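You operate a simulated robot arm through the tools that you are given. There is no shell and no other tool. Be economical: measure what you need, move in short steps, check, and stop when the job is done.

You run a simulated two-armed robot. Do the job below in one go: nothing can be reset, and whatever is moved stays where it is left.

## Task
Put the bolt marked "8.8" from the top of the pink table on top of the silver piston there and the bolt marked "10.9" on the lower shelf of battery cart four. Take the 50 silver cap from the top of the blue bench and leave it on top of the brown dirty air filter there. Stack the yellow box that says "79" from the top of the blue bench on top of the yellow box marked "57". Fetch the air filter from the top of the blue bench and stand it on the top of the white table. Put the 0.3 shim tube from the top of the orange bench on the top of the blue bench and the 0.2 shim tube on the blue card. Open the blue drawer. Any order will do. Set down upright: air filter.

It is judged by the outcome, as a careful person would: the job done as asked, and still so three seconds after it is handed in. It fails if anything else is knocked over, pushed out of place, dropped, spilled or broken. A push-on lid holds only when it is set on centred and level and pressed home; a screw cap is set on level and turned clockwise until tight.

## Robot
Two 7-joint arms with fingered hands on one trunk, on a base that drives. Base frame: it is fixed to the floor where the robot stands at the start and does not move with it; the origin is under the middle of the robot, x ahead of it, y to its left, z up; the surface under the hand at the start is at about z = 0.85. Lengths are in m, angles in degrees, forces in N, time in s.
The left shoulder is at the start at [0.081, 0.241, 1.492], the right one opposite. With the tool pointing down near the work surface each hand reaches from about 0.32 to 0.96 m from the robot's upright axis, wherever it stands, measured 20 degrees to its own side. Places, roughly: air filter [2.5, -4.75, 1]; blue card [2.75, -4.25, 0.75]; blue drawer [2.2, -5.2, 0.7]; bolt [0.5, 0.25, 0.75]; dirty air filter [2.75, -5.75, 1]; lower shelf of battery cart four [0.4, -3.2, 0.2]; piston [0.75, 0.25, 1]; shim tube [2.5, -4, 0.75]; silver cap [2.5, -5.5, 0.75]; top of the blue bench [2.4, -5.2, 0.8]; top of the white table [2.1, -7.2, 0.8]; yellow box [2.5, -5.25, 0.75]. Payload 4.9 kg a hand.
Tool frame (each hand has its own): the origin (TCP) lies between the finger pads and is the grasp point; the fingertips stand 0.032 m ahead of it; z points along the fingers, y is the line along which they close. Largest opening 0.2 m; the body of the gripper starts 0.089 m behind the TCP. The gripper is a hand of 4 fingers: y runs from the thumb to the fingers, the wrist lies at [0, 0, -0.267] in the tool frame, and closing takes about 1.5 s.
Orientation is told as [roll, pitch, yaw] about the base's x, y, z axes, in that order, counted from this pose: with the fingers straight down and closing along the base's y, the tool's x points along the base's -x, its y along +y and its z along -z.

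## Interface
- The arms move only by the tool play_rows. It takes "left_series", "right_series" or both (then of equal length, played together; a hand with none holds still); each is a list that holds one entry, the list of rows, each a list of 6 numbers: the shift along the base's x, y, z in mm, then the turn, a rotation vector about the base's x, y, z in degrees. In form: [[[tx, ty, tz, ax, ay, az], ...]]. A call has 1 to 20 rows; each row is the pose to reach, as a shift and turn from the pose commanded when the call began. "left_hand" and "right_hand" are, for a hand that has rows, the opening in per cent of the stroke, from 0 (shut) to 100 (fully open), set as the call begins (left out, the last holds). Rows are played at 5 a second. More than 0.05 m and 8.6 degrees between two rows, or a gripper value outside its range, and nothing of the call is played. A pose out of reach is approached as far as the arm can. The call stops where the force on the tool passes 40 N (or 10 N more than at its start, if that is more) or the arm is blocked; 0.2 s more then pass. Each finger travels about 0.072 m/s and halts on what it meets, pressing with about 25 N; the grip force reading is that of the motor and also rises with nothing between the fingers. The clock runs only during rows and for 0.2 s after the last one: add rows that repeat a pose to give the fingers time. The reply holds the time, the measured pose of the TCP, the force on the tool along the base axes, the opening and the grip force, in the units named above and with some noise, with the torque about the TCP (base axes, N m) and any sound that the robot's microphone picked up, and new pictures: "show" is both (left out), scene, wrist or none (wrist: the cameras of the hands that moved).
- Cameras (640 x 400 px; columns grow to the right, rows downward): "scene" is now at [0.1049, 0.032, 1.652]; the picture's right is [0.37, -0.93, -0.00], its down [-0.66, -0.26, -0.70] and it looks along [0.65, 0.26, -0.71] (base axes); focal length 287 px, centre (320, 200). "left" rides on the left gripper at [-0.069, -0.069, -0.116] in its tool frame; the picture's right is [0.71, -0.71, 0.00], its down [0.54, 0.54, -0.64] and it looks along [0.45, 0.45, 0.77] (tool axes); focal length 226 px, centre (320, 200). "right" rides on the right gripper at [0.069, -0.069, -0.116] in its tool frame; the picture's right is [0.71, 0.71, 0.00], its down [-0.54, 0.54, -0.64] and it looks along [-0.45, 0.45, 0.77] (tool axes); focal length 226 px, centre (320, 200). There is no depth. A picture from a camera that has moved, and an enlarged one, comes with that camera's place and axes in the base frame and with its lens.
- lift_body(by): slides the trunk up (or, below 0, down) by that many m; the arms and the scene camera ride with it, the base frame stays. It gives what a move gives, with no picture.
- base_move(legs): drives the robot by 1 to 6 legs, each [ahead, left, turn to the left] in m, m and degrees, along the robot's own axes; the way and the turn of a leg run together, so that a leg with both is an arc; at most 1.5 m and 180 degrees a leg. The arms and the cameras ride along, it lands a little off, and it stops where it bumps. It gives what a move gives, and a new picture of the scene camera.
- finger_targets(finger1, finger2, finger3, thumb_bend, hand): sets how far each is bent, from 0 (flat) to 100 (curled in); at 30 the hand is open as for a grip, at 70 the pads meet at the TCP. One left out holds its place. A second passes; each finger stops where it meets its share of the squeeze, and holds until it gets a number again. A gripper value or a shape takes the hand back. It gives what a move gives, with no picture; readings hold the bend of each and the force on the fingers (four entries, about 0 where the hand has none), thumb and palm.
- hand_shape(shape, hand): the hand has 4 fingers and takes this shape, open, in about a second: jaw (thumb against the fingers, like two jaws); tri (thumb and two fingers); tip (a fingertip pinch); poke (one finger out to press); point (the index stretched); flat (the hand flat); cup (the hand cupped); fist (a fist). The gripper value then closes the fingers along that shape, each until it touches; the sizes above hold for jaw. It gives what a move gives, with no picture.
- turn_head(pan, tilt): turns the head with the scene camera to pan (to the left, within 86 degrees either way) and tilt (down, from -29 to 69), counted from straight ahead of the robot. It gives what a move gives, and a new picture of the scene camera.
- zoom(camera, box): a new picture of the part [left, top, right, bottom] of that camera's present view, enlarged. The clock stands still meanwhile.
- sign_off(): hands the job in; it is judged then, once.

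Go step by step. Nothing tells you exact positions but the pictures and the camera data: compare them with the known pose of the tool, close in by small moves and look again before you grip or let go. The budget is 217 turns and 260 pictures, counting those below and the enlarged ones. Unless the task says otherwise, let go and move clear before handing in, and close with one line.

The tools are called as name(argument=value, ...) on one line, values as JSON. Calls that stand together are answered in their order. play_rows: Moves the arms, as the interface text tells. Its arguments: {"type":"object","properties":{"left_series":{"type":"array"},"left_hand":{"type":"number"},"right_series":{"type":"array"},"right_hand":{"type":"number"},"show":{"type":"string","enum":["both","scene","wrist","none"]}},"required":[]} The other tools are called the same way: lift_body (by) slides the trunk up or down; hand_shape (shape, hand) gives the hand a shape; finger_targets (finger1, finger2, finger3, thumb_bend, hand) moves the fingers one by one; base_move (legs) drives the base; turn_head (pan, tilt) turns the head that bears the scene camera; zoom (camera, box) takes an enlarged picture of a part of a camera's view; sign_off () hands the job in.

At the start:

```text
clock: 0.0
left_position: [0.5656, 0.5836, 1.2795]
left_ee_rot: [-0.1, -0.1, 0.0]
left_ft_force: [-0.1, -0.1, -0.4]
left_wrist_torque: [0.01, 0.01, 0.02]
left_grip_width: 0.2002
left_grip_force: 0.0
left_shape: jaw
left_bend: [30.0, 30.0, 30.0, 30.0]
left_finger forces: [0.1, 0.0, 0.1, 0.2, 0.0, 0.0]
right_position: [0.678, -0.0318, 1.1857]
right_ee_rot: [0.0, 0.0, -0.2]
right_ft_force: [0.8, -0.8, 0.3]
right_wrist_torque: [-0.01, 0.01, -0.01]
right_grip_width: 0.1998
right_grip_force: 0.2
right_shape: jaw
right_bend: [30.0, 30.0, 30.0, 30.0]
right_finger forces: [0.0, 0.1, 0.0, 0.0, 0.0, 0.1]
trunk travel left (down, up): [-0.4, 0.44]
robot x, y, heading: [0.0027, -0.0028, -0.1]
head pan, tilt: [21.4, 45.5]
```

scene: 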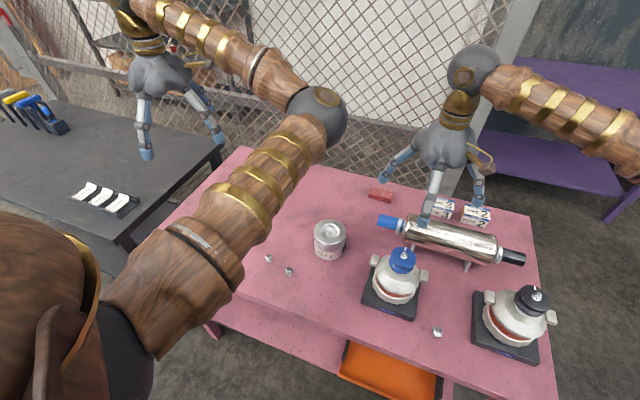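
right: 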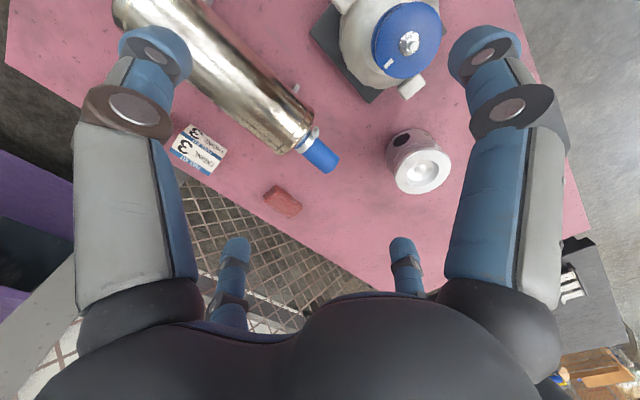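
left: 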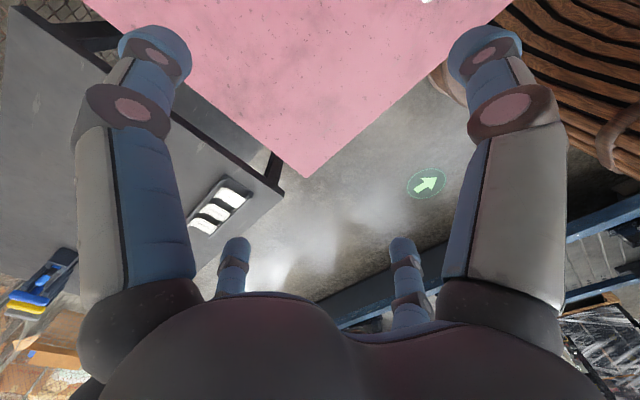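

I see the pink table with the piston (silver, near pixel 330,240) and three small bolts near it. I'll enlarge to read the marks.

zoom(camera="scene", box=[240, 210, 360, 285])

zoom(camera="scene", box=[400, 310, 480, 360])

```text
5.33 times, centred on (300, 248) of scene
camera zoom: at [0.1049, 0.032, 1.652], right [0.37, -0.93, 0.0], down [-0.66, -0.26, -0.7], along [0.65, 0.26, -0.71], focal length 1531 px, centre (427, -53)
```

zoom: 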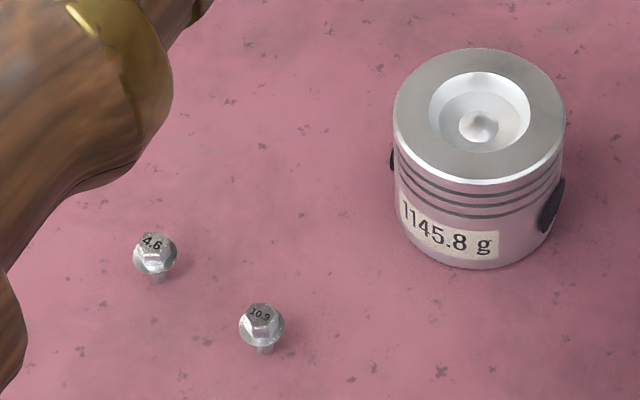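

```text
8.00 times, centred on (440, 335) of scene
camera zoom: at [0.1049, 0.032, 1.652], right [0.37, -0.93, 0.0], down [-0.66, -0.26, -0.7], along [0.65, 0.26, -0.71], focal length 2296 px, centre (-640, -880)
```

zoom: 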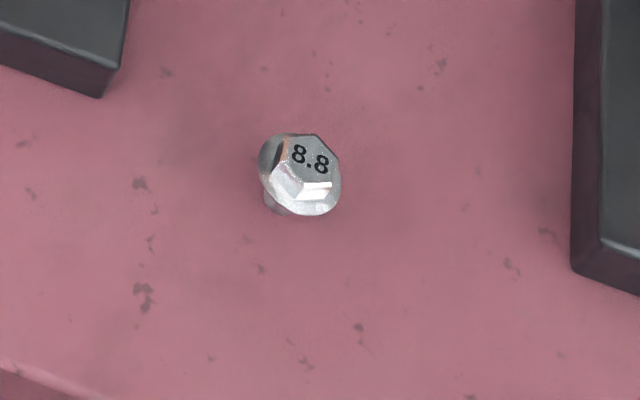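

The 8.8 bolt is at about (0.48, -0.15), the 10.9 at (0.50, 0.29), the piston at (0.64, 0.21) with its top at z≈0.94. I'll set a fingertip pinch on the right hand and bring it above the 8.8 bolt, tilted to keep clear of the pumps.

hand_shape(hand="right", shape="tip")

play_rows(right_series=[[[-38, -20, -10, 0, -5, 0], [-76, -40, -20, 0, -10, 0], [-114, -60, -30, 0, -15, 0], [-152, -80, -40, 0, -20, 0], [-190, -100, -50, 0, -25, 0], [-228, -120, -66, 0, -30, 0]]])

```text
clock: 0.9
left_position: [0.5661, 0.5822, 1.2792]
left_ee_rot: [0.0, 0.1, 0.0]
left_ft_force: [-0.5, -0.5, 0.4]
left_wrist_torque: [0.0, -0.02, 0.01]
left_grip_width: 0.2
left_grip_force: 0.1
left_shape: jaw
left_bend: [30.0, 30.0, 30.0, 30.0]
left_finger forces: [0.0, 0.1, 0.1, 0.1, 0.0, 0.0]
right_position: [0.6778, -0.0309, 1.1864]
right_ee_rot: [0.0, 0.0, 0.0]
right_ft_force: [0.3, -0.4, 0.1]
right_wrist_torque: [0.02, 0.01, -0.03]
right_grip_width: 0.1998
right_grip_force: 0.1
right_shape: tip
right_bend: [16.0, 30.0, 16.0, 30.0]
right_finger forces: [0.0, 0.0, 0.0, 0.0, 0.0, 0.0]
trunk travel left (down, up): [-0.4, 0.44]
robot x, y, heading: [-0.0028, 0.0002, -0.1]
head pan, tilt: [21.4, 45.5]
```

```text
clock: 2.3
left_position: [0.5679, 0.5833, 1.2786]
left_ee_rot: [0.1, 0.0, 0.1]
left_ft_force: [0.6, -0.7, -0.8]
left_wrist_torque: [0.02, -0.03, 0.01]
left_grip_width: 0.1998
left_grip_force: 0.0
left_shape: jaw
left_bend: [30.0, 30.0, 30.0, 30.0]
left_finger forces: [0.0, 0.0, 0.0, 0.0, 0.1, 0.0]
right_position: [0.5175, -0.1232, 1.1148]
right_ee_rot: [0.0, -29.9, -0.1]
right_ft_force: [1.9, -0.1, 0.4]
right_wrist_torque: [-0.01, 0.05, 0.02]
right_grip_width: 0.1997
right_grip_force: 0.0
right_shape: tip
right_bend: [16.0, 30.0, 16.0, 30.0]
right_finger forces: [0.0, 0.0, 0.1, 0.0, 0.0, 0.0]
right hand out of reach, approached as far as the arm can: row 5, 6
trunk travel left (down, up): [-0.4, 0.44]
robot x, y, heading: [-0.0003, 0.0032, -0.1]
head pan, tilt: [21.4, 45.5]
camera scene: at [0.1064, 0.0327, 1.652], right [0.37, -0.93, 0.0], down [-0.66, -0.26, -0.7], along [0.65, 0.26, -0.71], focal length 287 px, centre (320, 200)
camera right: at [0.4004, -0.1904, 1.1832], right [-0.61, 0.71, -0.35], down [0.15, 0.54, 0.83], along [0.78, 0.45, -0.44], focal length 226 px, centre (320, 200)
```

scene: 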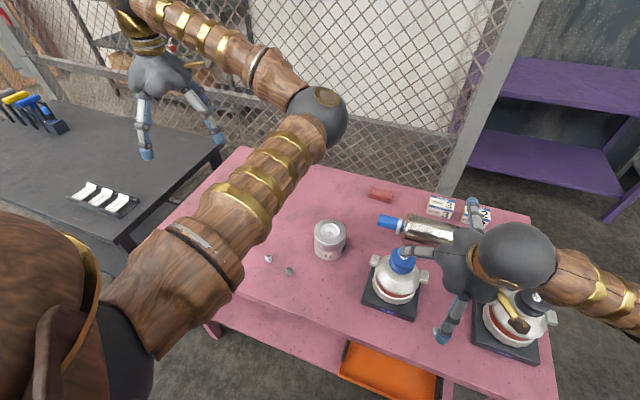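
right: 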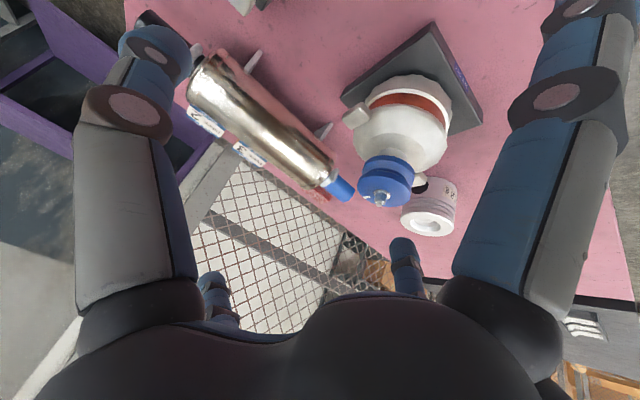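

The arm is cramped at this tilt, so I'll back the base up 0.2 m to give it room.

base_move(legs=[[-0.2, 0, 0]])

```text
clock: 3.9
left_position: [0.3698, 0.5824, 1.279]
left_ee_rot: [0.0, 0.1, 0.1]
left_ft_force: [-0.3, 0.4, 0.1]
left_wrist_torque: [0.0, 0.04, 0.02]
left_grip_width: 0.2002
left_grip_force: 0.1
left_shape: jaw
left_bend: [30.0, 30.0, 30.0, 30.0]
left_finger forces: [0.1, 0.0, 0.0, 0.1, 0.0, 0.1]
right_position: [0.322, -0.123, 1.1144]
right_ee_rot: [-0.1, -29.8, 0.0]
right_ft_force: [-0.7, 0.2, 0.1]
right_wrist_torque: [-0.01, -0.01, -0.04]
right_grip_width: 0.1995
right_grip_force: 0.1
right_shape: tip
right_bend: [16.0, 30.0, 16.0, 30.0]
right_finger forces: [0.0, 0.1, 0.0, 0.0, 0.1, 0.1]
trunk travel left (down, up): [-0.4, 0.44]
robot x, y, heading: [-0.1985, -0.0034, 0.3]
head pan, tilt: [21.4, 45.5]
camera scene: at [-0.0901, 0.032, 1.6518], right [0.37, -0.93, 0.0], down [-0.66, -0.26, -0.7], along [0.65, 0.26, -0.71], focal length 287 px, centre (320, 200)
```

scene: 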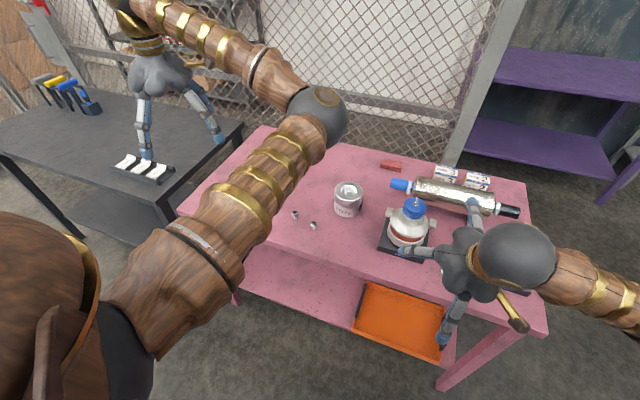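

play_rows(right_series=[[[30, -10, 0, 0, 0, 0], [60, -20, 0, 0, 0, 0], [80, -29, -20, 0, 0, 0], [80, -29, -50, 0, 0, 0]]], right_hand=40)

```text
clock: 4.9
left_position: [0.3684, 0.5824, 1.28]
left_ee_rot: [0.0, 0.1, 0.0]
left_ft_force: [-1.1, -0.1, 0.3]
left_wrist_torque: [0.03, 0.04, 0.0]
left_grip_width: 0.2001
left_grip_force: 0.0
left_shape: jaw
left_bend: [30.0, 30.0, 30.0, 30.0]
left_finger forces: [0.0, 0.0, 0.0, 0.0, 0.1, 0.0]
right_position: [0.3994, -0.1505, 1.0654]
right_ee_rot: [0.1, -29.9, 0.0]
right_ft_force: [-0.5, 0.2, -0.5]
right_wrist_torque: [0.0, 0.03, 0.01]
right_grip_width: 0.0801
right_grip_force: 0.1
right_shape: tip
right_bend: [16.0, 42.0, 16.0, 41.0]
right_finger forces: [0.0, 0.0, 0.0, 0.1, 0.0, 0.0]
trunk travel left (down, up): [-0.4, 0.44]
robot x, y, heading: [-0.1987, 0.0015, 0.2]
head pan, tilt: [21.4, 45.5]
camera scene: at [-0.0923, 0.0316, 1.6521], right [0.37, -0.93, 0.0], down [-0.66, -0.26, -0.7], along [0.65, 0.26, -0.71], focal length 287 px, centre (320, 200)
camera right: at [0.2811, -0.2187, 1.1336], right [-0.61, 0.71, -0.35], down [0.15, 0.54, 0.83], along [0.78, 0.45, -0.44], focal length 226 px, centre (320, 200)
```

scene: 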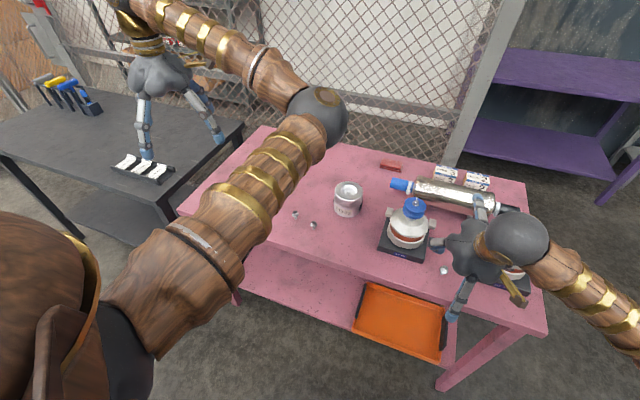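
right: 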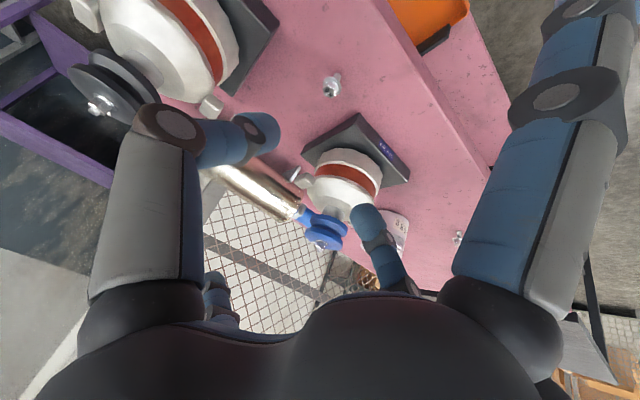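

The bolt sits at about (0.480, -0.153) by both cameras. The hand is a four-claw cross, so I'll straighten it vertical above the bolt and go lower.

play_rows(right_series=[[[20, -1, 0, 0, 7.5, 0], [40, -2, 0, 0, 15, 0], [60, -3, 0, 0, 22.5, 0], [80, -3, 0, 0, 30, 0], [80, -3, -40, 0, 30, 0], [80, -3, -65, 0, 30, 0]]], right_hand=40)

```text
clock: 6.3
left_position: [0.3674, 0.5834, 1.2804]
left_ee_rot: [0.1, 0.0, 0.0]
left_ft_force: [0.0, 0.3, 0.5]
left_wrist_torque: [0.02, 0.03, -0.02]
left_grip_width: 0.1998
left_grip_force: 0.1
left_shape: jaw
left_bend: [30.0, 30.0, 30.0, 30.0]
left_finger forces: [0.0, 0.1, 0.0, 0.1, 0.1, 0.0]
right_position: [0.479, -0.1547, 1.0014]
right_ee_rot: [0.0, 0.2, 0.0]
right_ft_force: [0.5, 0.0, 0.0]
right_wrist_torque: [0.01, -0.03, -0.02]
right_grip_width: 0.0804
right_grip_force: 0.0
right_shape: tip
right_bend: [16.0, 42.0, 16.0, 41.0]
right_finger forces: [0.0, 0.0, 0.0, 0.0, 0.0, 0.1]
trunk travel left (down, up): [-0.4, 0.44]
robot x, y, heading: [-0.2001, 0.0004, 0.3]
head pan, tilt: [21.4, 45.5]
camera scene: at [-0.0932, 0.0318, 1.6522], right [0.37, -0.93, 0.0], down [-0.66, -0.26, -0.7], along [0.65, 0.26, -0.71], focal length 287 px, centre (320, 200)
camera right: at [0.4109, -0.2232, 1.1198], right [-0.71, 0.71, 0.0], down [0.54, 0.54, 0.64], along [0.45, 0.45, -0.77], focal length 226 px, centre (320, 200)
```

scene: 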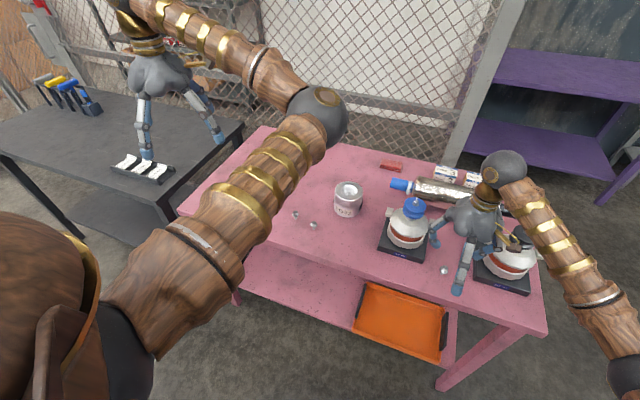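
right: 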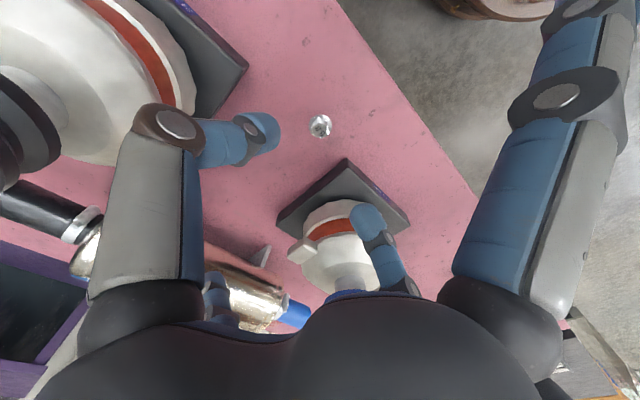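

play_rows(right_series=[[[0, 1, -40, 0, 0, 0], [0, 1, -80, 0, 0, 0], [0, 1, -105, 0, 0, 0]]], right_hand=40)

```text
clock: 7.1
left_position: [0.3672, 0.5832, 1.28]
left_ee_rot: [0.0, 0.0, 0.0]
left_ft_force: [0.3, 0.2, -0.1]
left_wrist_torque: [0.0, 0.03, -0.02]
left_grip_width: 0.1999
left_grip_force: 0.0
left_shape: jaw
left_bend: [30.0, 30.0, 30.0, 30.0]
left_finger forces: [0.0, 0.0, 0.0, 0.0, 0.0, 0.0]
right_position: [0.4795, -0.1533, 0.895]
right_ee_rot: [0.0, 0.0, 0.0]
right_ft_force: [-0.1, -0.1, 0.1]
right_wrist_torque: [-0.02, -0.01, 0.01]
right_grip_width: 0.0805
right_grip_force: 0.0
right_shape: tip
right_bend: [16.0, 42.0, 16.0, 41.0]
right_finger forces: [0.0, 0.1, 0.0, 0.1, 0.0, 0.0]
trunk travel left (down, up): [-0.4, 0.44]
robot x, y, heading: [-0.1969, 0.0014, 0.2]
head pan, tilt: [21.4, 45.5]
camera scene: at [-0.0926, 0.0322, 1.6521], right [0.37, -0.93, 0.0], down [-0.66, -0.26, -0.7], along [0.65, 0.26, -0.71], focal length 287 px, centre (320, 200)
camera right: at [0.4112, -0.2205, 1.0138], right [-0.71, 0.71, 0.0], down [0.54, 0.54, 0.64], along [0.45, 0.45, -0.77], focal length 226 px, centre (320, 200)
```

scene: 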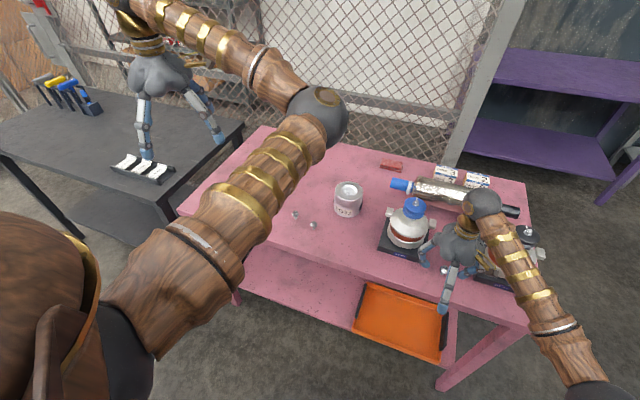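
right: 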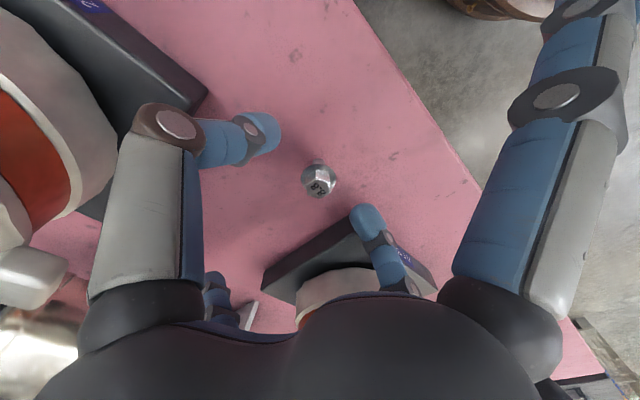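

Centred on the axis. I'll drop 9 mm more and close.

play_rows(right_series=[[[0, 0, -9, 0, 0, 0]]], show="none")

play_rows(right_series=[[[0, 0, 0, 0, 0, 0], [0, 0, 0, 0, 0, 0], [0, 0, 0, 0, 0, 0], [0, 0, 0, 0, 0, 0], [0, 0, 0, 0, 0, 0], [0, 0, 0, 0, 0, 0], [0, 0, 0, 0, 0, 0]]], right_hand=0, show="wrist")

```text
clock: 7.5
left_position: [0.3676, 0.5828, 1.2814]
left_ee_rot: [0.0, 0.0, 0.1]
left_ft_force: [0.2, 0.2, 1.2]
left_wrist_torque: [0.02, 0.03, 0.01]
left_grip_width: 0.1999
left_grip_force: 0.0
left_shape: jaw
left_bend: [30.0, 30.0, 30.0, 30.0]
left_finger forces: [0.0, 0.0, 0.0, 0.0, 0.0, 0.0]
right_position: [0.4801, -0.153, 0.8863]
right_ee_rot: [0.0, 0.0, 0.0]
right_ft_force: [-0.5, -0.2, 0.0]
right_wrist_torque: [0.01, 0.0, 0.0]
right_grip_width: 0.0807
right_grip_force: 0.1
right_shape: tip
right_bend: [16.0, 42.0, 16.0, 41.0]
right_finger forces: [0.1, 0.1, 0.0, 0.1, 0.0, 0.1]
trunk travel left (down, up): [-0.4, 0.44]
robot x, y, heading: [-0.1986, -0.0023, -0.2]
head pan, tilt: [21.4, 45.5]
```

```text
clock: 9.1
left_position: [0.3684, 0.5841, 1.2807]
left_ee_rot: [0.0, 0.0, 0.0]
left_ft_force: [0.9, 0.5, -0.2]
left_wrist_torque: [0.0, 0.02, -0.02]
left_grip_width: 0.2001
left_grip_force: 0.0
left_shape: jaw
left_bend: [30.0, 30.0, 30.0, 30.0]
left_finger forces: [0.0, 0.0, 0.1, 0.0, 0.0, 0.0]
right_position: [0.4808, -0.1529, 0.8875]
right_ee_rot: [0.0, 0.1, 0.0]
right_ft_force: [-0.3, 0.1, 0.5]
right_wrist_torque: [-0.03, -0.01, 0.01]
right_grip_width: 0.007
right_grip_force: 25.1
right_shape: tip
right_bend: [29.0, 72.0, 29.0, 68.0]
right_finger forces: [0.0, 21.7, 0.0, 0.1, 21.7, 0.0]
trunk travel left (down, up): [-0.4, 0.44]
robot x, y, heading: [-0.1941, -0.0007, -0.0]
head pan, tilt: [21.4, 45.5]
camera right: at [0.4118, -0.2207, 1.0049], right [-0.71, 0.71, 0.0], down [0.54, 0.54, 0.64], along [0.45, 0.45, -0.77], focal length 226 px, centre (320, 200)
```

right: 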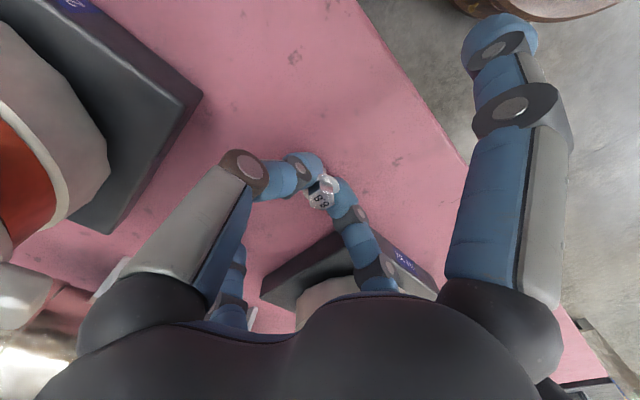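

play_rows(right_series=[[[0, 0, 20, 0, 0, 0], [0, 0, 60, 0, 0, 0], [0, 0, 100, 0, 0, 0], [-40, 20, 130, 0, 0, 0]]], show="wrist")

zoom(camera="right", box=[270, 140, 390, 215])

```text
refused: row 4 steps farther than a row can; nothing moved
```

```text
5.33 times, centred on (330, 178) of right
camera zoom: at [0.4118, -0.2207, 1.0049], right [-0.71, 0.71, 0.0], down [0.54, 0.54, 0.64], along [0.45, 0.45, -0.77], focal length 1206 px, centre (267, 320)
```

zoom: 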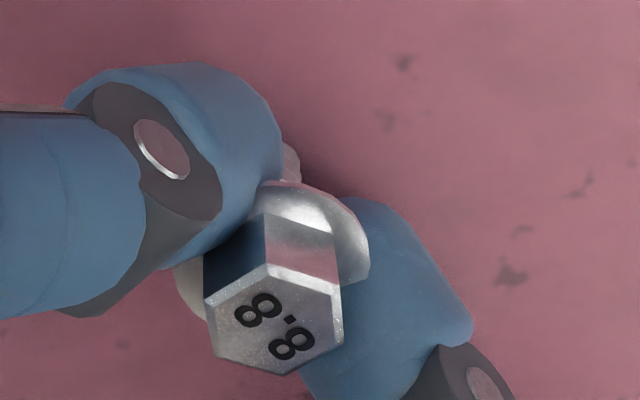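

play_rows(right_series=[[[0, 0, 20, 0, 0, 0], [0, 0, 60, 0, 0, 0], [0, 0, 100, 0, 0, 0], [0, 0, 145, 0, 0, 0], [0, 0, 195, 0, 0, 0], [0, 0, 235, 0, 0, 0]]], show="wrist")

play_rows(right_series=[[[17, 40, 0, 0, 0, 0], [34, 80, 0, 0, 0, 0], [51, 120, 0, 0, 0, 0], [68, 160, 0, 0, 0, 0], [85, 200, 0, 0, 0, 0], [102, 240, 0, 0, 0, 0], [119, 280, 0, 0, 0, 0], [136, 320, 0, 0, 0, 0], [153, 355, 0, 0, 0, 0]]])

```text
clock: 10.5
left_position: [0.3675, 0.5827, 1.28]
left_ee_rot: [-0.1, 0.0, 0.1]
left_ft_force: [-0.5, 0.4, 0.1]
left_wrist_torque: [-0.01, 0.03, -0.01]
left_grip_width: 0.2001
left_grip_force: 0.1
left_shape: jaw
left_bend: [30.0, 30.0, 30.0, 30.0]
left_finger forces: [0.0, 0.0, 0.0, 0.0, 0.0, 0.1]
right_position: [0.4776, -0.1567, 1.1213]
right_ee_rot: [-0.1, 0.2, 0.0]
right_ft_force: [-0.3, 0.9, -0.5]
right_wrist_torque: [0.02, 0.0, 0.01]
right_grip_width: 0.007
right_grip_force: 25.0
right_shape: tip
right_bend: [29.0, 72.0, 29.0, 68.0]
right_finger forces: [0.0, 21.9, 0.0, 0.0, 21.9, 0.1]
trunk travel left (down, up): [-0.4, 0.44]
robot x, y, heading: [-0.1958, 0.005, 0.1]
head pan, tilt: [21.4, 45.5]
camera right: at [0.4101, -0.2231, 1.2398], right [-0.71, 0.71, 0.0], down [0.54, 0.54, 0.64], along [0.45, 0.45, -0.77], focal length 226 px, centre (320, 200)
```

right: 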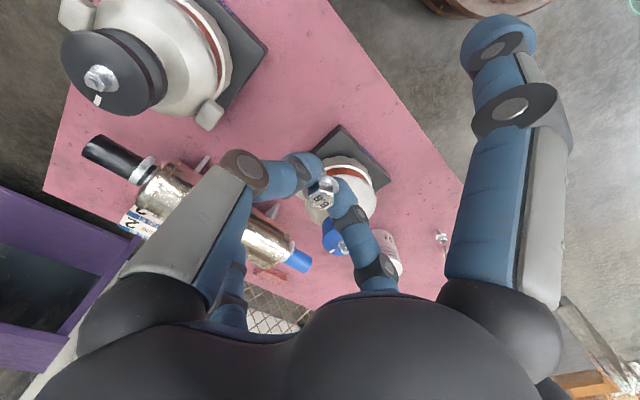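

```text
clock: 12.5
left_position: [0.3643, 0.5856, 1.2793]
left_ee_rot: [-0.2, -0.2, 0.0]
left_ft_force: [-1.1, 0.3, 0.5]
left_wrist_torque: [-0.04, -0.04, 0.0]
left_grip_width: 0.1998
left_grip_force: 0.0
left_shape: jaw
left_bend: [30.0, 30.0, 30.0, 30.0]
left_finger forces: [0.0, 0.1, 0.0, 0.1, 0.1, 0.0]
right_position: [0.6226, 0.203, 1.1196]
right_ee_rot: [-0.2, 0.0, 0.1]
right_ft_force: [-1.0, 0.8, -0.8]
right_wrist_torque: [-0.09, -0.09, 0.0]
right_grip_width: 0.0069
right_grip_force: 25.0
right_shape: tip
right_bend: [29.0, 72.0, 29.0, 68.0]
right_finger forces: [0.0, 22.4, 0.0, 0.0, 22.7, 0.0]
right hand out of reach, approached as far as the arm can: row 9
trunk travel left (down, up): [-0.4, 0.44]
robot x, y, heading: [-0.2001, -0.0008, -0.0]
head pan, tilt: [21.4, 45.5]
camera scene: at [-0.0968, 0.0369, 1.6518], right [0.37, -0.93, 0.0], down [-0.66, -0.26, -0.7], along [0.65, 0.25, -0.71], focal length 287 px, centre (320, 200)
camera right: at [0.5538, 0.1344, 1.2387], right [-0.71, 0.71, 0.0], down [0.54, 0.54, 0.64], along [0.45, 0.45, -0.77], focal length 226 px, centre (320, 200)
```

scene: 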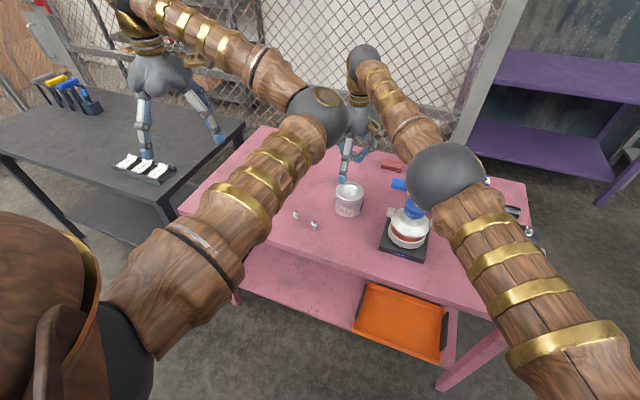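
right: 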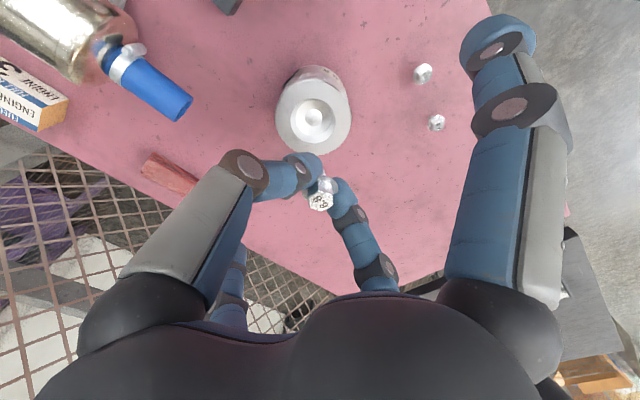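

The piston centre is at about (0.635, 0.203). The right arm is at the end of its reach, so I'll drive 0.07 m ahead.

base_move(legs=[[0.07, 0, 0]])

```text
clock: 13.5
left_position: [0.4293, 0.5825, 1.2831]
left_ee_rot: [0.0, -0.3, -0.1]
left_ft_force: [-0.3, 0.3, 0.8]
left_wrist_torque: [0.02, -0.08, 0.01]
left_grip_width: 0.1999
left_grip_force: 0.0
left_shape: jaw
left_bend: [30.0, 30.0, 30.0, 30.0]
left_finger forces: [0.0, 0.0, 0.0, 0.0, 0.0, 0.0]
right_position: [0.6878, 0.1986, 1.1247]
right_ee_rot: [-0.1, -0.2, 0.0]
right_ft_force: [-1.3, -0.2, 1.3]
right_wrist_torque: [0.03, -0.12, -0.01]
right_grip_width: 0.0066
right_grip_force: 24.9
right_shape: tip
right_bend: [29.0, 72.0, 29.0, 68.0]
right_finger forces: [0.0, 22.5, 0.0, 0.0, 22.7, 0.1]
trunk travel left (down, up): [-0.4, 0.44]
robot x, y, heading: [-0.1304, 0.0032, 0.1]
head pan, tilt: [21.4, 45.5]
camera scene: at [-0.0331, 0.0317, 1.6529], right [0.37, -0.93, 0.0], down [-0.66, -0.26, -0.7], along [0.66, 0.26, -0.71], focal length 287 px, centre (320, 200)
```

scene: 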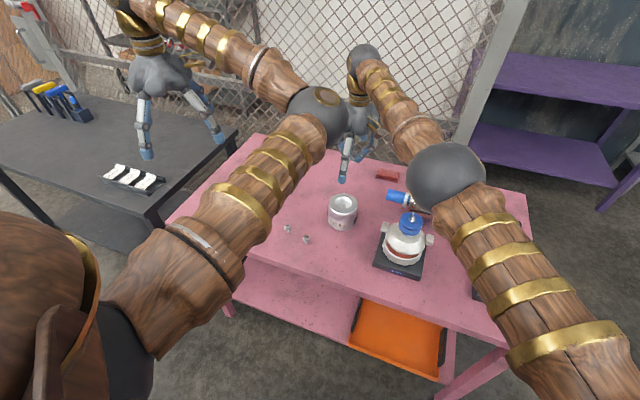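

play_rows(right_series=[[[-30, 2, 0, 0, 0, 0], [-60, 4, -10, 0, 0, 0], [-62, 4, -50, 0, 0, 0], [-62, 4, -100, 0, 0, 0], [-62, 4, -120, 0, 0, 0], [-62, 4, -120, 0, 0, 0]]])

zoom(camera="right", box=[240, 100, 400, 200])

```text
clock: 14.9
left_position: [0.437, 0.5837, 1.2793]
left_ee_rot: [0.0, 0.0, 0.0]
left_ft_force: [0.7, -0.5, -0.2]
left_wrist_torque: [0.01, 0.0, -0.01]
left_grip_width: 0.1997
left_grip_force: 0.0
left_shape: jaw
left_bend: [30.0, 30.0, 30.0, 30.0]
left_finger forces: [0.0, 0.0, 0.0, 0.0, 0.0, 0.0]
right_position: [0.6325, 0.2028, 1.0001]
right_ee_rot: [-0.1, 0.1, 0.0]
right_ft_force: [0.2, 0.0, 0.0]
right_wrist_torque: [0.0, 0.03, -0.02]
right_grip_width: 0.0068
right_grip_force: 25.0
right_shape: tip
right_bend: [29.0, 72.0, 29.0, 68.0]
right_finger forces: [0.0, 21.8, 0.0, 0.0, 22.1, 0.0]
trunk travel left (down, up): [-0.4, 0.44]
robot x, y, heading: [-0.1257, 0.0048, 0.0]
head pan, tilt: [21.4, 45.5]
camera scene: at [-0.0243, 0.0335, 1.652], right [0.37, -0.93, 0.0], down [-0.66, -0.26, -0.7], along [0.65, 0.26, -0.71], focal length 287 px, centre (320, 200)
camera right: at [0.5636, 0.135, 1.1189], right [-0.71, 0.71, 0.0], down [0.54, 0.54, 0.64], along [0.45, 0.45, -0.77], focal length 226 px, centre (320, 200)
```

scene: 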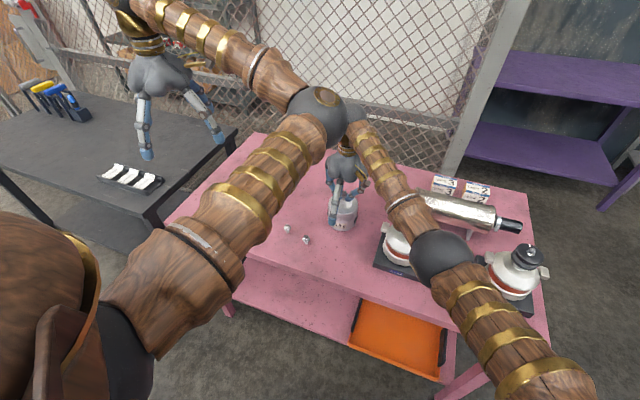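
right: 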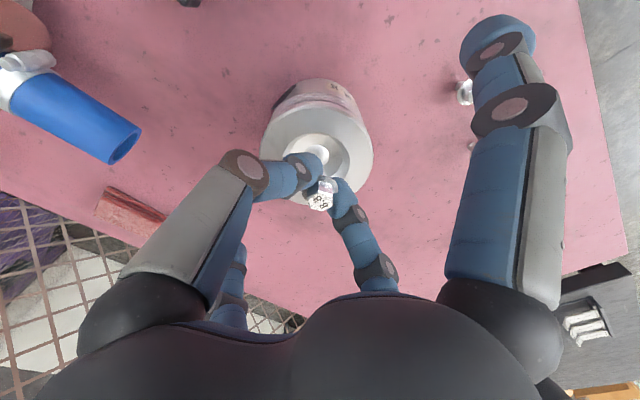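

```text
4.00 times, centred on (320, 150) of right
camera zoom: at [0.5636, 0.135, 1.1189], right [-0.71, 0.71, 0.0], down [0.54, 0.54, 0.64], along [0.45, 0.45, -0.77], focal length 904 px, centre (320, 400)
```

zoom: 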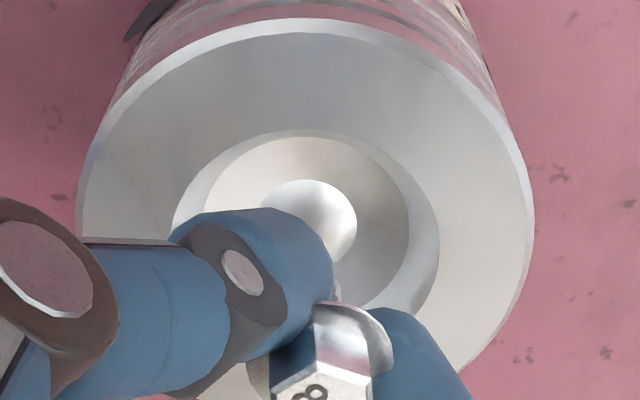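

play_rows(right_series=[[[-7, 0, -12, 0, 0, 0], [-7, 0, -24, 0, 0, 0], [-7, 0, -29, 0, 0, 0], [-7, 0, -29, 0, 0, 0]]], show="none")

zoom(camera="right", box=[240, 120, 400, 220])

zoom(camera="scene", box=[290, 150, 410, 225])

```text
clock: 15.9
left_position: [0.4348, 0.5841, 1.2823]
left_ee_rot: [0.0, -0.2, 0.1]
left_ft_force: [-0.1, 0.4, -0.4]
left_wrist_torque: [-0.03, 0.01, 0.01]
left_grip_width: 0.2001
left_grip_force: 0.1
left_shape: jaw
left_bend: [30.0, 30.0, 30.0, 30.0]
left_finger forces: [0.0, 0.1, 0.1, 0.1, 0.1, 0.1]
right_position: [0.6247, 0.2025, 0.9749]
right_ee_rot: [0.1, -0.2, 0.0]
right_ft_force: [0.9, -0.8, 19.0]
right_wrist_torque: [0.05, -0.01, 0.02]
right_grip_width: 0.0073
right_grip_force: 24.9
right_shape: tip
right_bend: [29.0, 73.0, 29.0, 68.0]
right_finger forces: [0.0, 28.9, 0.1, 0.0, 29.3, 0.0]
trunk travel left (down, up): [-0.4, 0.44]
robot x, y, heading: [-0.1333, 0.0028, 0.0]
head pan, tilt: [21.4, 45.5]
```

```text
4.00 times, centred on (320, 170) of right
camera zoom: at [0.5556, 0.1348, 1.0925], right [-0.71, 0.71, 0.0], down [0.54, 0.54, 0.64], along [0.46, 0.46, -0.76], focal length 904 px, centre (320, 320)
```

zoom: 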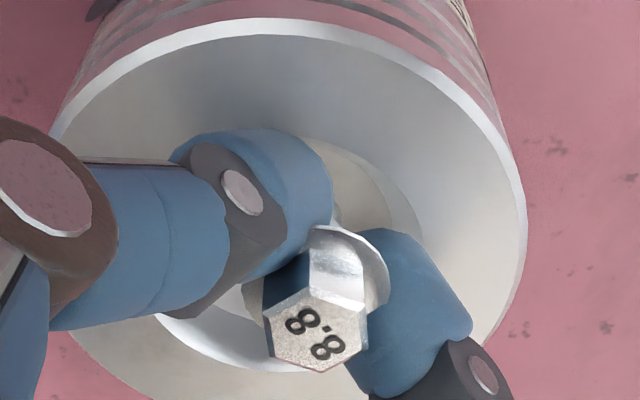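

```text
5.33 times, centred on (350, 188) of scene
camera zoom: at [-0.0271, 0.0325, 1.6525], right [0.37, -0.93, 0.0], down [-0.66, -0.26, -0.7], along [0.65, 0.26, -0.71], focal length 1531 px, centre (160, 267)
```

zoom: 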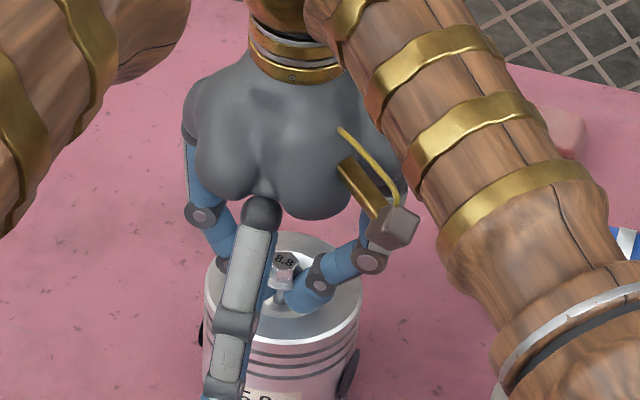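

The bolt is touching inside the piston's bowl. I'll ease up 2 mm and let go.

play_rows(right_series=[[[0, 0, 2, 0, 0, 0]]], show="none")

play_rows(right_series=[[[0, 0, 0, 0, 0, 0], [0, 0, 0, 0, 0, 0], [0, 0, 0, 0, 0, 0], [0, 0, 0, 0, 0, 0]]], right_hand=22, show="none")

zoom(camera="right", box=[240, 120, 400, 220])

```text
clock: 16.3
left_position: [0.4357, 0.5833, 1.2812]
left_ee_rot: [-0.1, 0.1, -0.1]
left_ft_force: [0.3, 0.9, 0.6]
left_wrist_torque: [0.01, 0.0, 0.01]
left_grip_width: 0.2
left_grip_force: 0.1
left_shape: jaw
left_bend: [30.0, 30.0, 30.0, 30.0]
left_finger forces: [0.1, 0.1, 0.0, 0.0, 0.0, 0.1]
right_position: [0.6237, 0.2018, 0.9756]
right_ee_rot: [0.0, 0.0, 0.1]
right_ft_force: [1.8, 0.6, 15.6]
right_wrist_torque: [0.05, -0.05, 0.0]
right_grip_width: 0.0077
right_grip_force: 24.7
right_shape: tip
right_bend: [29.0, 73.0, 29.0, 68.0]
right_finger forces: [0.0, 28.7, 0.1, 0.0, 27.7, 0.0]
trunk travel left (down, up): [-0.4, 0.44]
robot x, y, heading: [-0.1316, 0.0009, 0.0]
head pan, tilt: [21.4, 45.5]
```

```text
clock: 17.3
left_position: [0.4344, 0.5833, 1.2811]
left_ee_rot: [0.1, 0.0, 0.0]
left_ft_force: [0.7, 0.4, -0.1]
left_wrist_torque: [0.0, -0.02, -0.01]
left_grip_width: 0.2001
left_grip_force: 0.1
left_shape: jaw
left_bend: [30.0, 30.0, 30.0, 30.0]
left_finger forces: [0.0, 0.1, 0.1, 0.1, 0.1, 0.0]
right_position: [0.6233, 0.2022, 0.9745]
right_ee_rot: [0.0, 0.1, 0.0]
right_ft_force: [-1.1, -0.2, 4.9]
right_wrist_torque: [-0.07, 0.03, -0.01]
right_grip_width: 0.0439
right_grip_force: 0.0
right_shape: tip
right_bend: [16.0, 54.0, 16.0, 53.0]
right_finger forces: [0.0, 1.7, 0.0, 0.0, 3.1, 0.0]
trunk travel left (down, up): [-0.4, 0.44]
robot x, y, heading: [-0.1328, 0.0036, 0.3]
head pan, tilt: [21.4, 45.5]
```

```text
4.00 times, centred on (320, 170) of right
camera zoom: at [0.5554, 0.1345, 1.0921], right [-0.71, 0.71, 0.0], down [0.54, 0.54, 0.64], along [0.45, 0.45, -0.77], focal length 904 px, centre (320, 320)
```

zoom: 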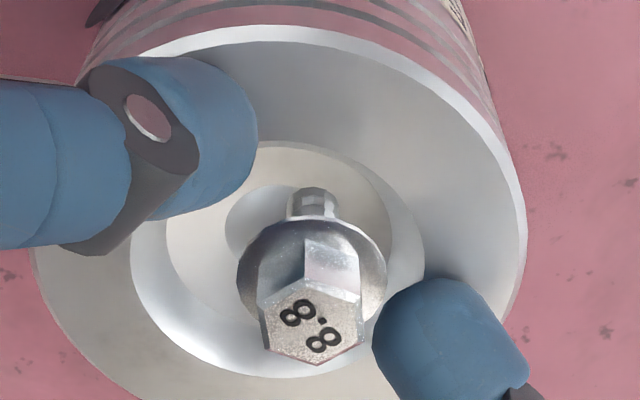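

The 8.8 bolt lies in the piston's bowl. I'll raise the right hand straight up and then back away to its own side.

play_rows(right_series=[[[0, 0, 5, 0, 0, 0], [0, 0, 40, 0, 0, 0], [0, 0, 90, 0, 0, 0], [0, 0, 140, 0, 0, 0], [0, -40, 160, 0, 0, 0], [-20, -80, 160, 0, 0, 0], [-40, -120, 160, 0, 0, 0], [-60, -160, 160, 0, 0, 0], [-80, -200, 160, 0, 0, 0], [-100, -240, 160, 0, 0, 0], [-120, -280, 160, 0, 0, 0], [-140, -320, 160, 0, 0, 0]]], show="scene")

hand_shape(hand="left", shape="tip")

zoom(camera="scene", box=[260, 180, 380, 255])

```text
clock: 19.9
left_position: [0.4345, 0.5823, 1.2818]
left_ee_rot: [0.0, -0.1, 0.0]
left_ft_force: [-0.5, -1.0, 0.9]
left_wrist_torque: [0.03, 0.0, -0.02]
left_grip_width: 0.1998
left_grip_force: 0.1
left_shape: jaw
left_bend: [30.0, 30.0, 30.0, 30.0]
left_finger forces: [0.0, 0.0, 0.0, 0.0, 0.0, 0.0]
right_position: [0.4803, -0.1207, 1.1347]
right_ee_rot: [0.1, 0.1, 0.0]
right_ft_force: [-0.2, -0.6, -0.4]
right_wrist_torque: [0.02, -0.03, -0.01]
right_grip_width: 0.0443
right_grip_force: 0.0
right_shape: tip
right_bend: [16.0, 53.0, 16.0, 52.0]
right_finger forces: [0.1, 0.0, 0.0, 0.1, 0.0, 0.1]
trunk travel left (down, up): [-0.4, 0.44]
robot x, y, heading: [-0.1311, -0.0003, -0.1]
head pan, tilt: [21.4, 45.5]
camera scene: at [-0.0267, 0.0299, 1.6522], right [0.37, -0.93, 0.0], down [-0.66, -0.26, -0.7], along [0.65, 0.26, -0.71], focal length 287 px, centre (320, 200)
```

scene: 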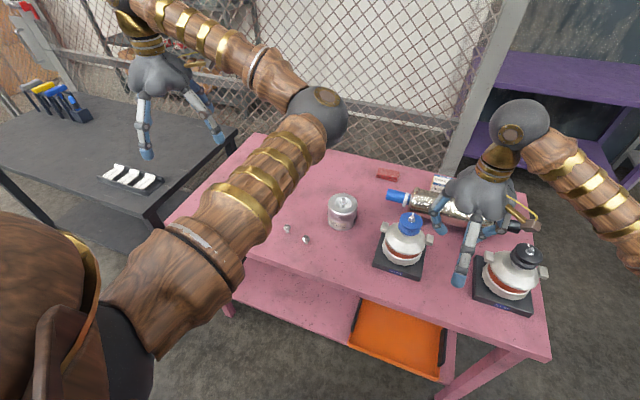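

```text
clock: 20.8
left_position: [0.4372, 0.5839, 1.28]
left_ee_rot: [0.0, -0.1, 0.0]
left_ft_force: [-0.3, 1.3, -0.9]
left_wrist_torque: [0.0, 0.01, -0.01]
left_grip_width: 0.1996
left_grip_force: 0.2
left_shape: tip
left_bend: [16.0, 30.0, 16.0, 30.0]
left_finger forces: [0.1, 0.0, 0.0, 0.1, 0.0, 0.1]
right_position: [0.4816, -0.1172, 1.135]
right_ee_rot: [0.0, 0.1, 0.1]
right_ft_force: [0.0, -0.1, 0.1]
right_wrist_torque: [-0.02, -0.01, 0.01]
right_grip_width: 0.0437
right_grip_force: 0.1
right_shape: tip
right_bend: [16.0, 53.0, 16.0, 52.0]
right_finger forces: [0.1, 0.0, 0.1, 0.1, 0.0, 0.0]
trunk travel left (down, up): [-0.4, 0.44]
robot x, y, heading: [-0.1295, -0.0012, -0.0]
head pan, tilt: [21.4, 45.5]
```

```text
5.33 times, centred on (320, 218) of scene
camera zoom: at [-0.0247, 0.0334, 1.652], right [0.37, -0.93, 0.0], down [-0.66, -0.26, -0.7], along [0.65, 0.26, -0.71], focal length 1531 px, centre (320, 107)
```

zoom: 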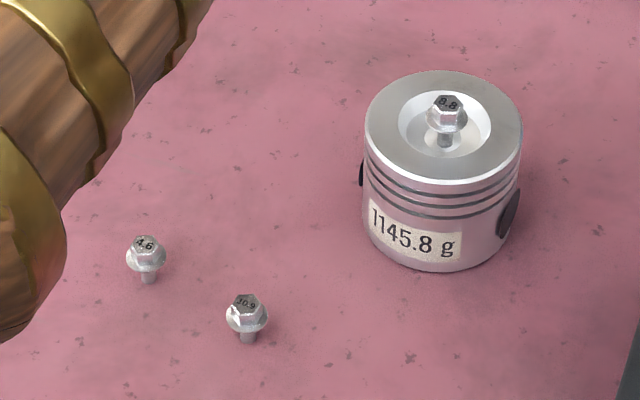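

The 8.8 bolt stands upright on the piston. Now the left hand goes above the 10.9 bolt at about (0.503, 0.289).

play_rows(left_series=[[[10, -45, 0, 0, 0, 0], [20, -90, 0, 0, 0, 0], [30, -135, -10, 0, 0, 0], [40, -180, -20, 0, 0, 0], [50, -225, -30, 0, 0, 0], [60, -270, -40, 0, 0, 0], [66, -295, -80, 0, 0, 0], [66, -295, -130, 0, 0, 0], [66, -295, -180, 0, 0, 0], [66, -295, -230, 0, 0, 0], [66, -295, -280, 0, 0, 0], [66, -295, -310, 0, 0, 0]]], left_hand=35)

```text
clock: 23.4
left_position: [0.5037, 0.2903, 0.9716]
left_ee_rot: [0.0, 0.0, 0.0]
left_ft_force: [1.0, -1.0, 0.0]
left_wrist_torque: [0.04, 0.02, 0.04]
left_grip_width: 0.0703
left_grip_force: 0.0
left_shape: tip
left_bend: [16.0, 45.0, 16.0, 44.0]
left_finger forces: [0.1, 0.0, 0.0, 0.0, 0.0, 0.0]
right_position: [0.4817, -0.1179, 1.135]
right_ee_rot: [-0.1, 0.1, 0.0]
right_ft_force: [-0.1, 0.1, -0.4]
right_wrist_torque: [0.01, -0.02, 0.02]
right_grip_width: 0.0442
right_grip_force: 0.0
right_shape: tip
right_bend: [16.0, 53.0, 16.0, 52.0]
right_finger forces: [0.0, 0.1, 0.0, 0.1, 0.0, 0.0]
trunk travel left (down, up): [-0.4, 0.44]
robot x, y, heading: [-0.1294, -0.0011, 0.1]
head pan, tilt: [21.4, 45.5]
camera scene: at [-0.0252, 0.0329, 1.6522], right [0.37, -0.93, 0.0], down [-0.66, -0.26, -0.7], along [0.65, 0.26, -0.71], focal length 287 px, centre (320, 200)
camera left: at [0.5723, 0.221, 1.0876], right [-0.71, -0.71, 0.0], down [-0.54, 0.54, 0.64], along [-0.45, 0.45, -0.77], focal length 226 px, centre (320, 200)
```

scene: 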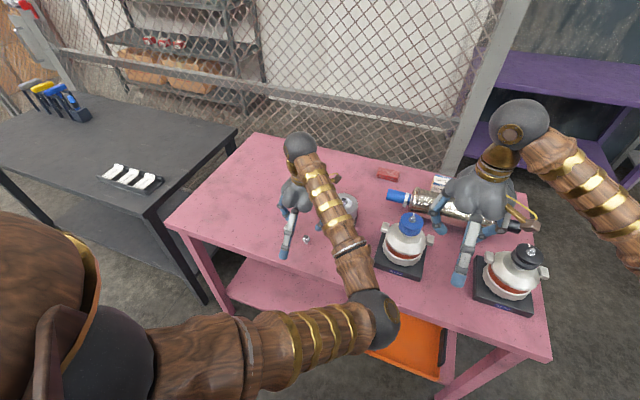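
left: 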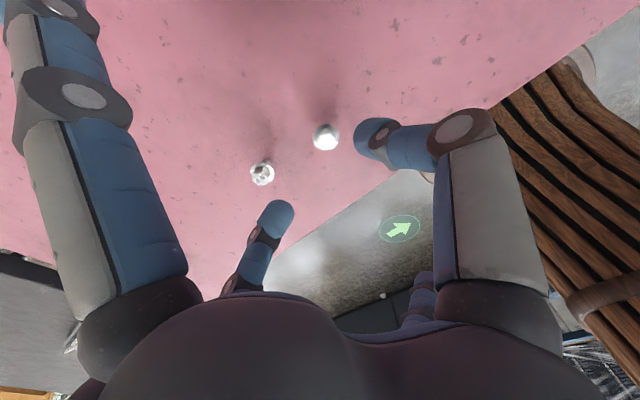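

play_rows(left_series=[[[-3, -4, -40, 0, 0, 0], [-3, -4, -76, 0, 0, 0]]], left_hand=35, show="none")

zoom(camera="left", box=[240, 130, 400, 230])

```text
clock: 24.0
left_position: [0.4995, 0.2866, 0.897]
left_ee_rot: [0.0, -0.1, 0.1]
left_ft_force: [-1.1, 0.1, 0.6]
left_wrist_torque: [0.04, 0.03, -0.01]
left_grip_width: 0.0705
left_grip_force: 0.0
left_shape: tip
left_bend: [16.0, 45.0, 16.0, 44.0]
left_finger forces: [0.0, 0.0, 0.0, 0.0, 0.0, 0.1]
right_position: [0.4822, -0.1174, 1.1344]
right_ee_rot: [-0.1, 0.1, 0.0]
right_ft_force: [0.0, -0.3, -0.1]
right_wrist_torque: [-0.02, -0.02, 0.01]
right_grip_width: 0.0441
right_grip_force: 0.0
right_shape: tip
right_bend: [16.0, 53.0, 16.0, 52.0]
right_finger forces: [0.1, 0.0, 0.1, 0.1, 0.0, 0.0]
trunk travel left (down, up): [-0.4, 0.44]
robot x, y, heading: [-0.1294, 0.0047, -0.1]
head pan, tilt: [21.4, 45.5]
```

```text
4.00 times, centred on (320, 180) of left
camera zoom: at [0.5677, 0.2174, 1.0132], right [-0.71, -0.71, 0.0], down [-0.54, 0.54, 0.64], along [-0.46, 0.45, -0.77], focal length 904 px, centre (320, 280)
```

zoom: 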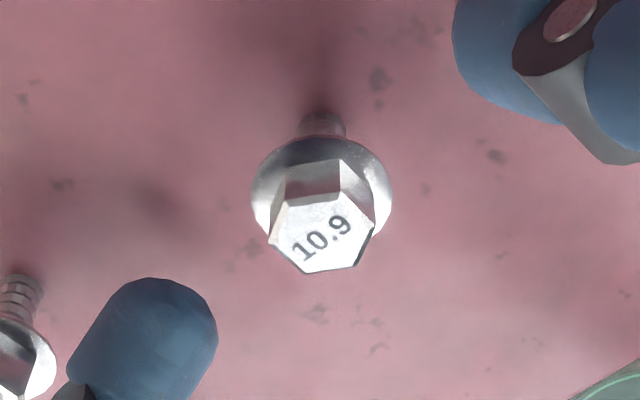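

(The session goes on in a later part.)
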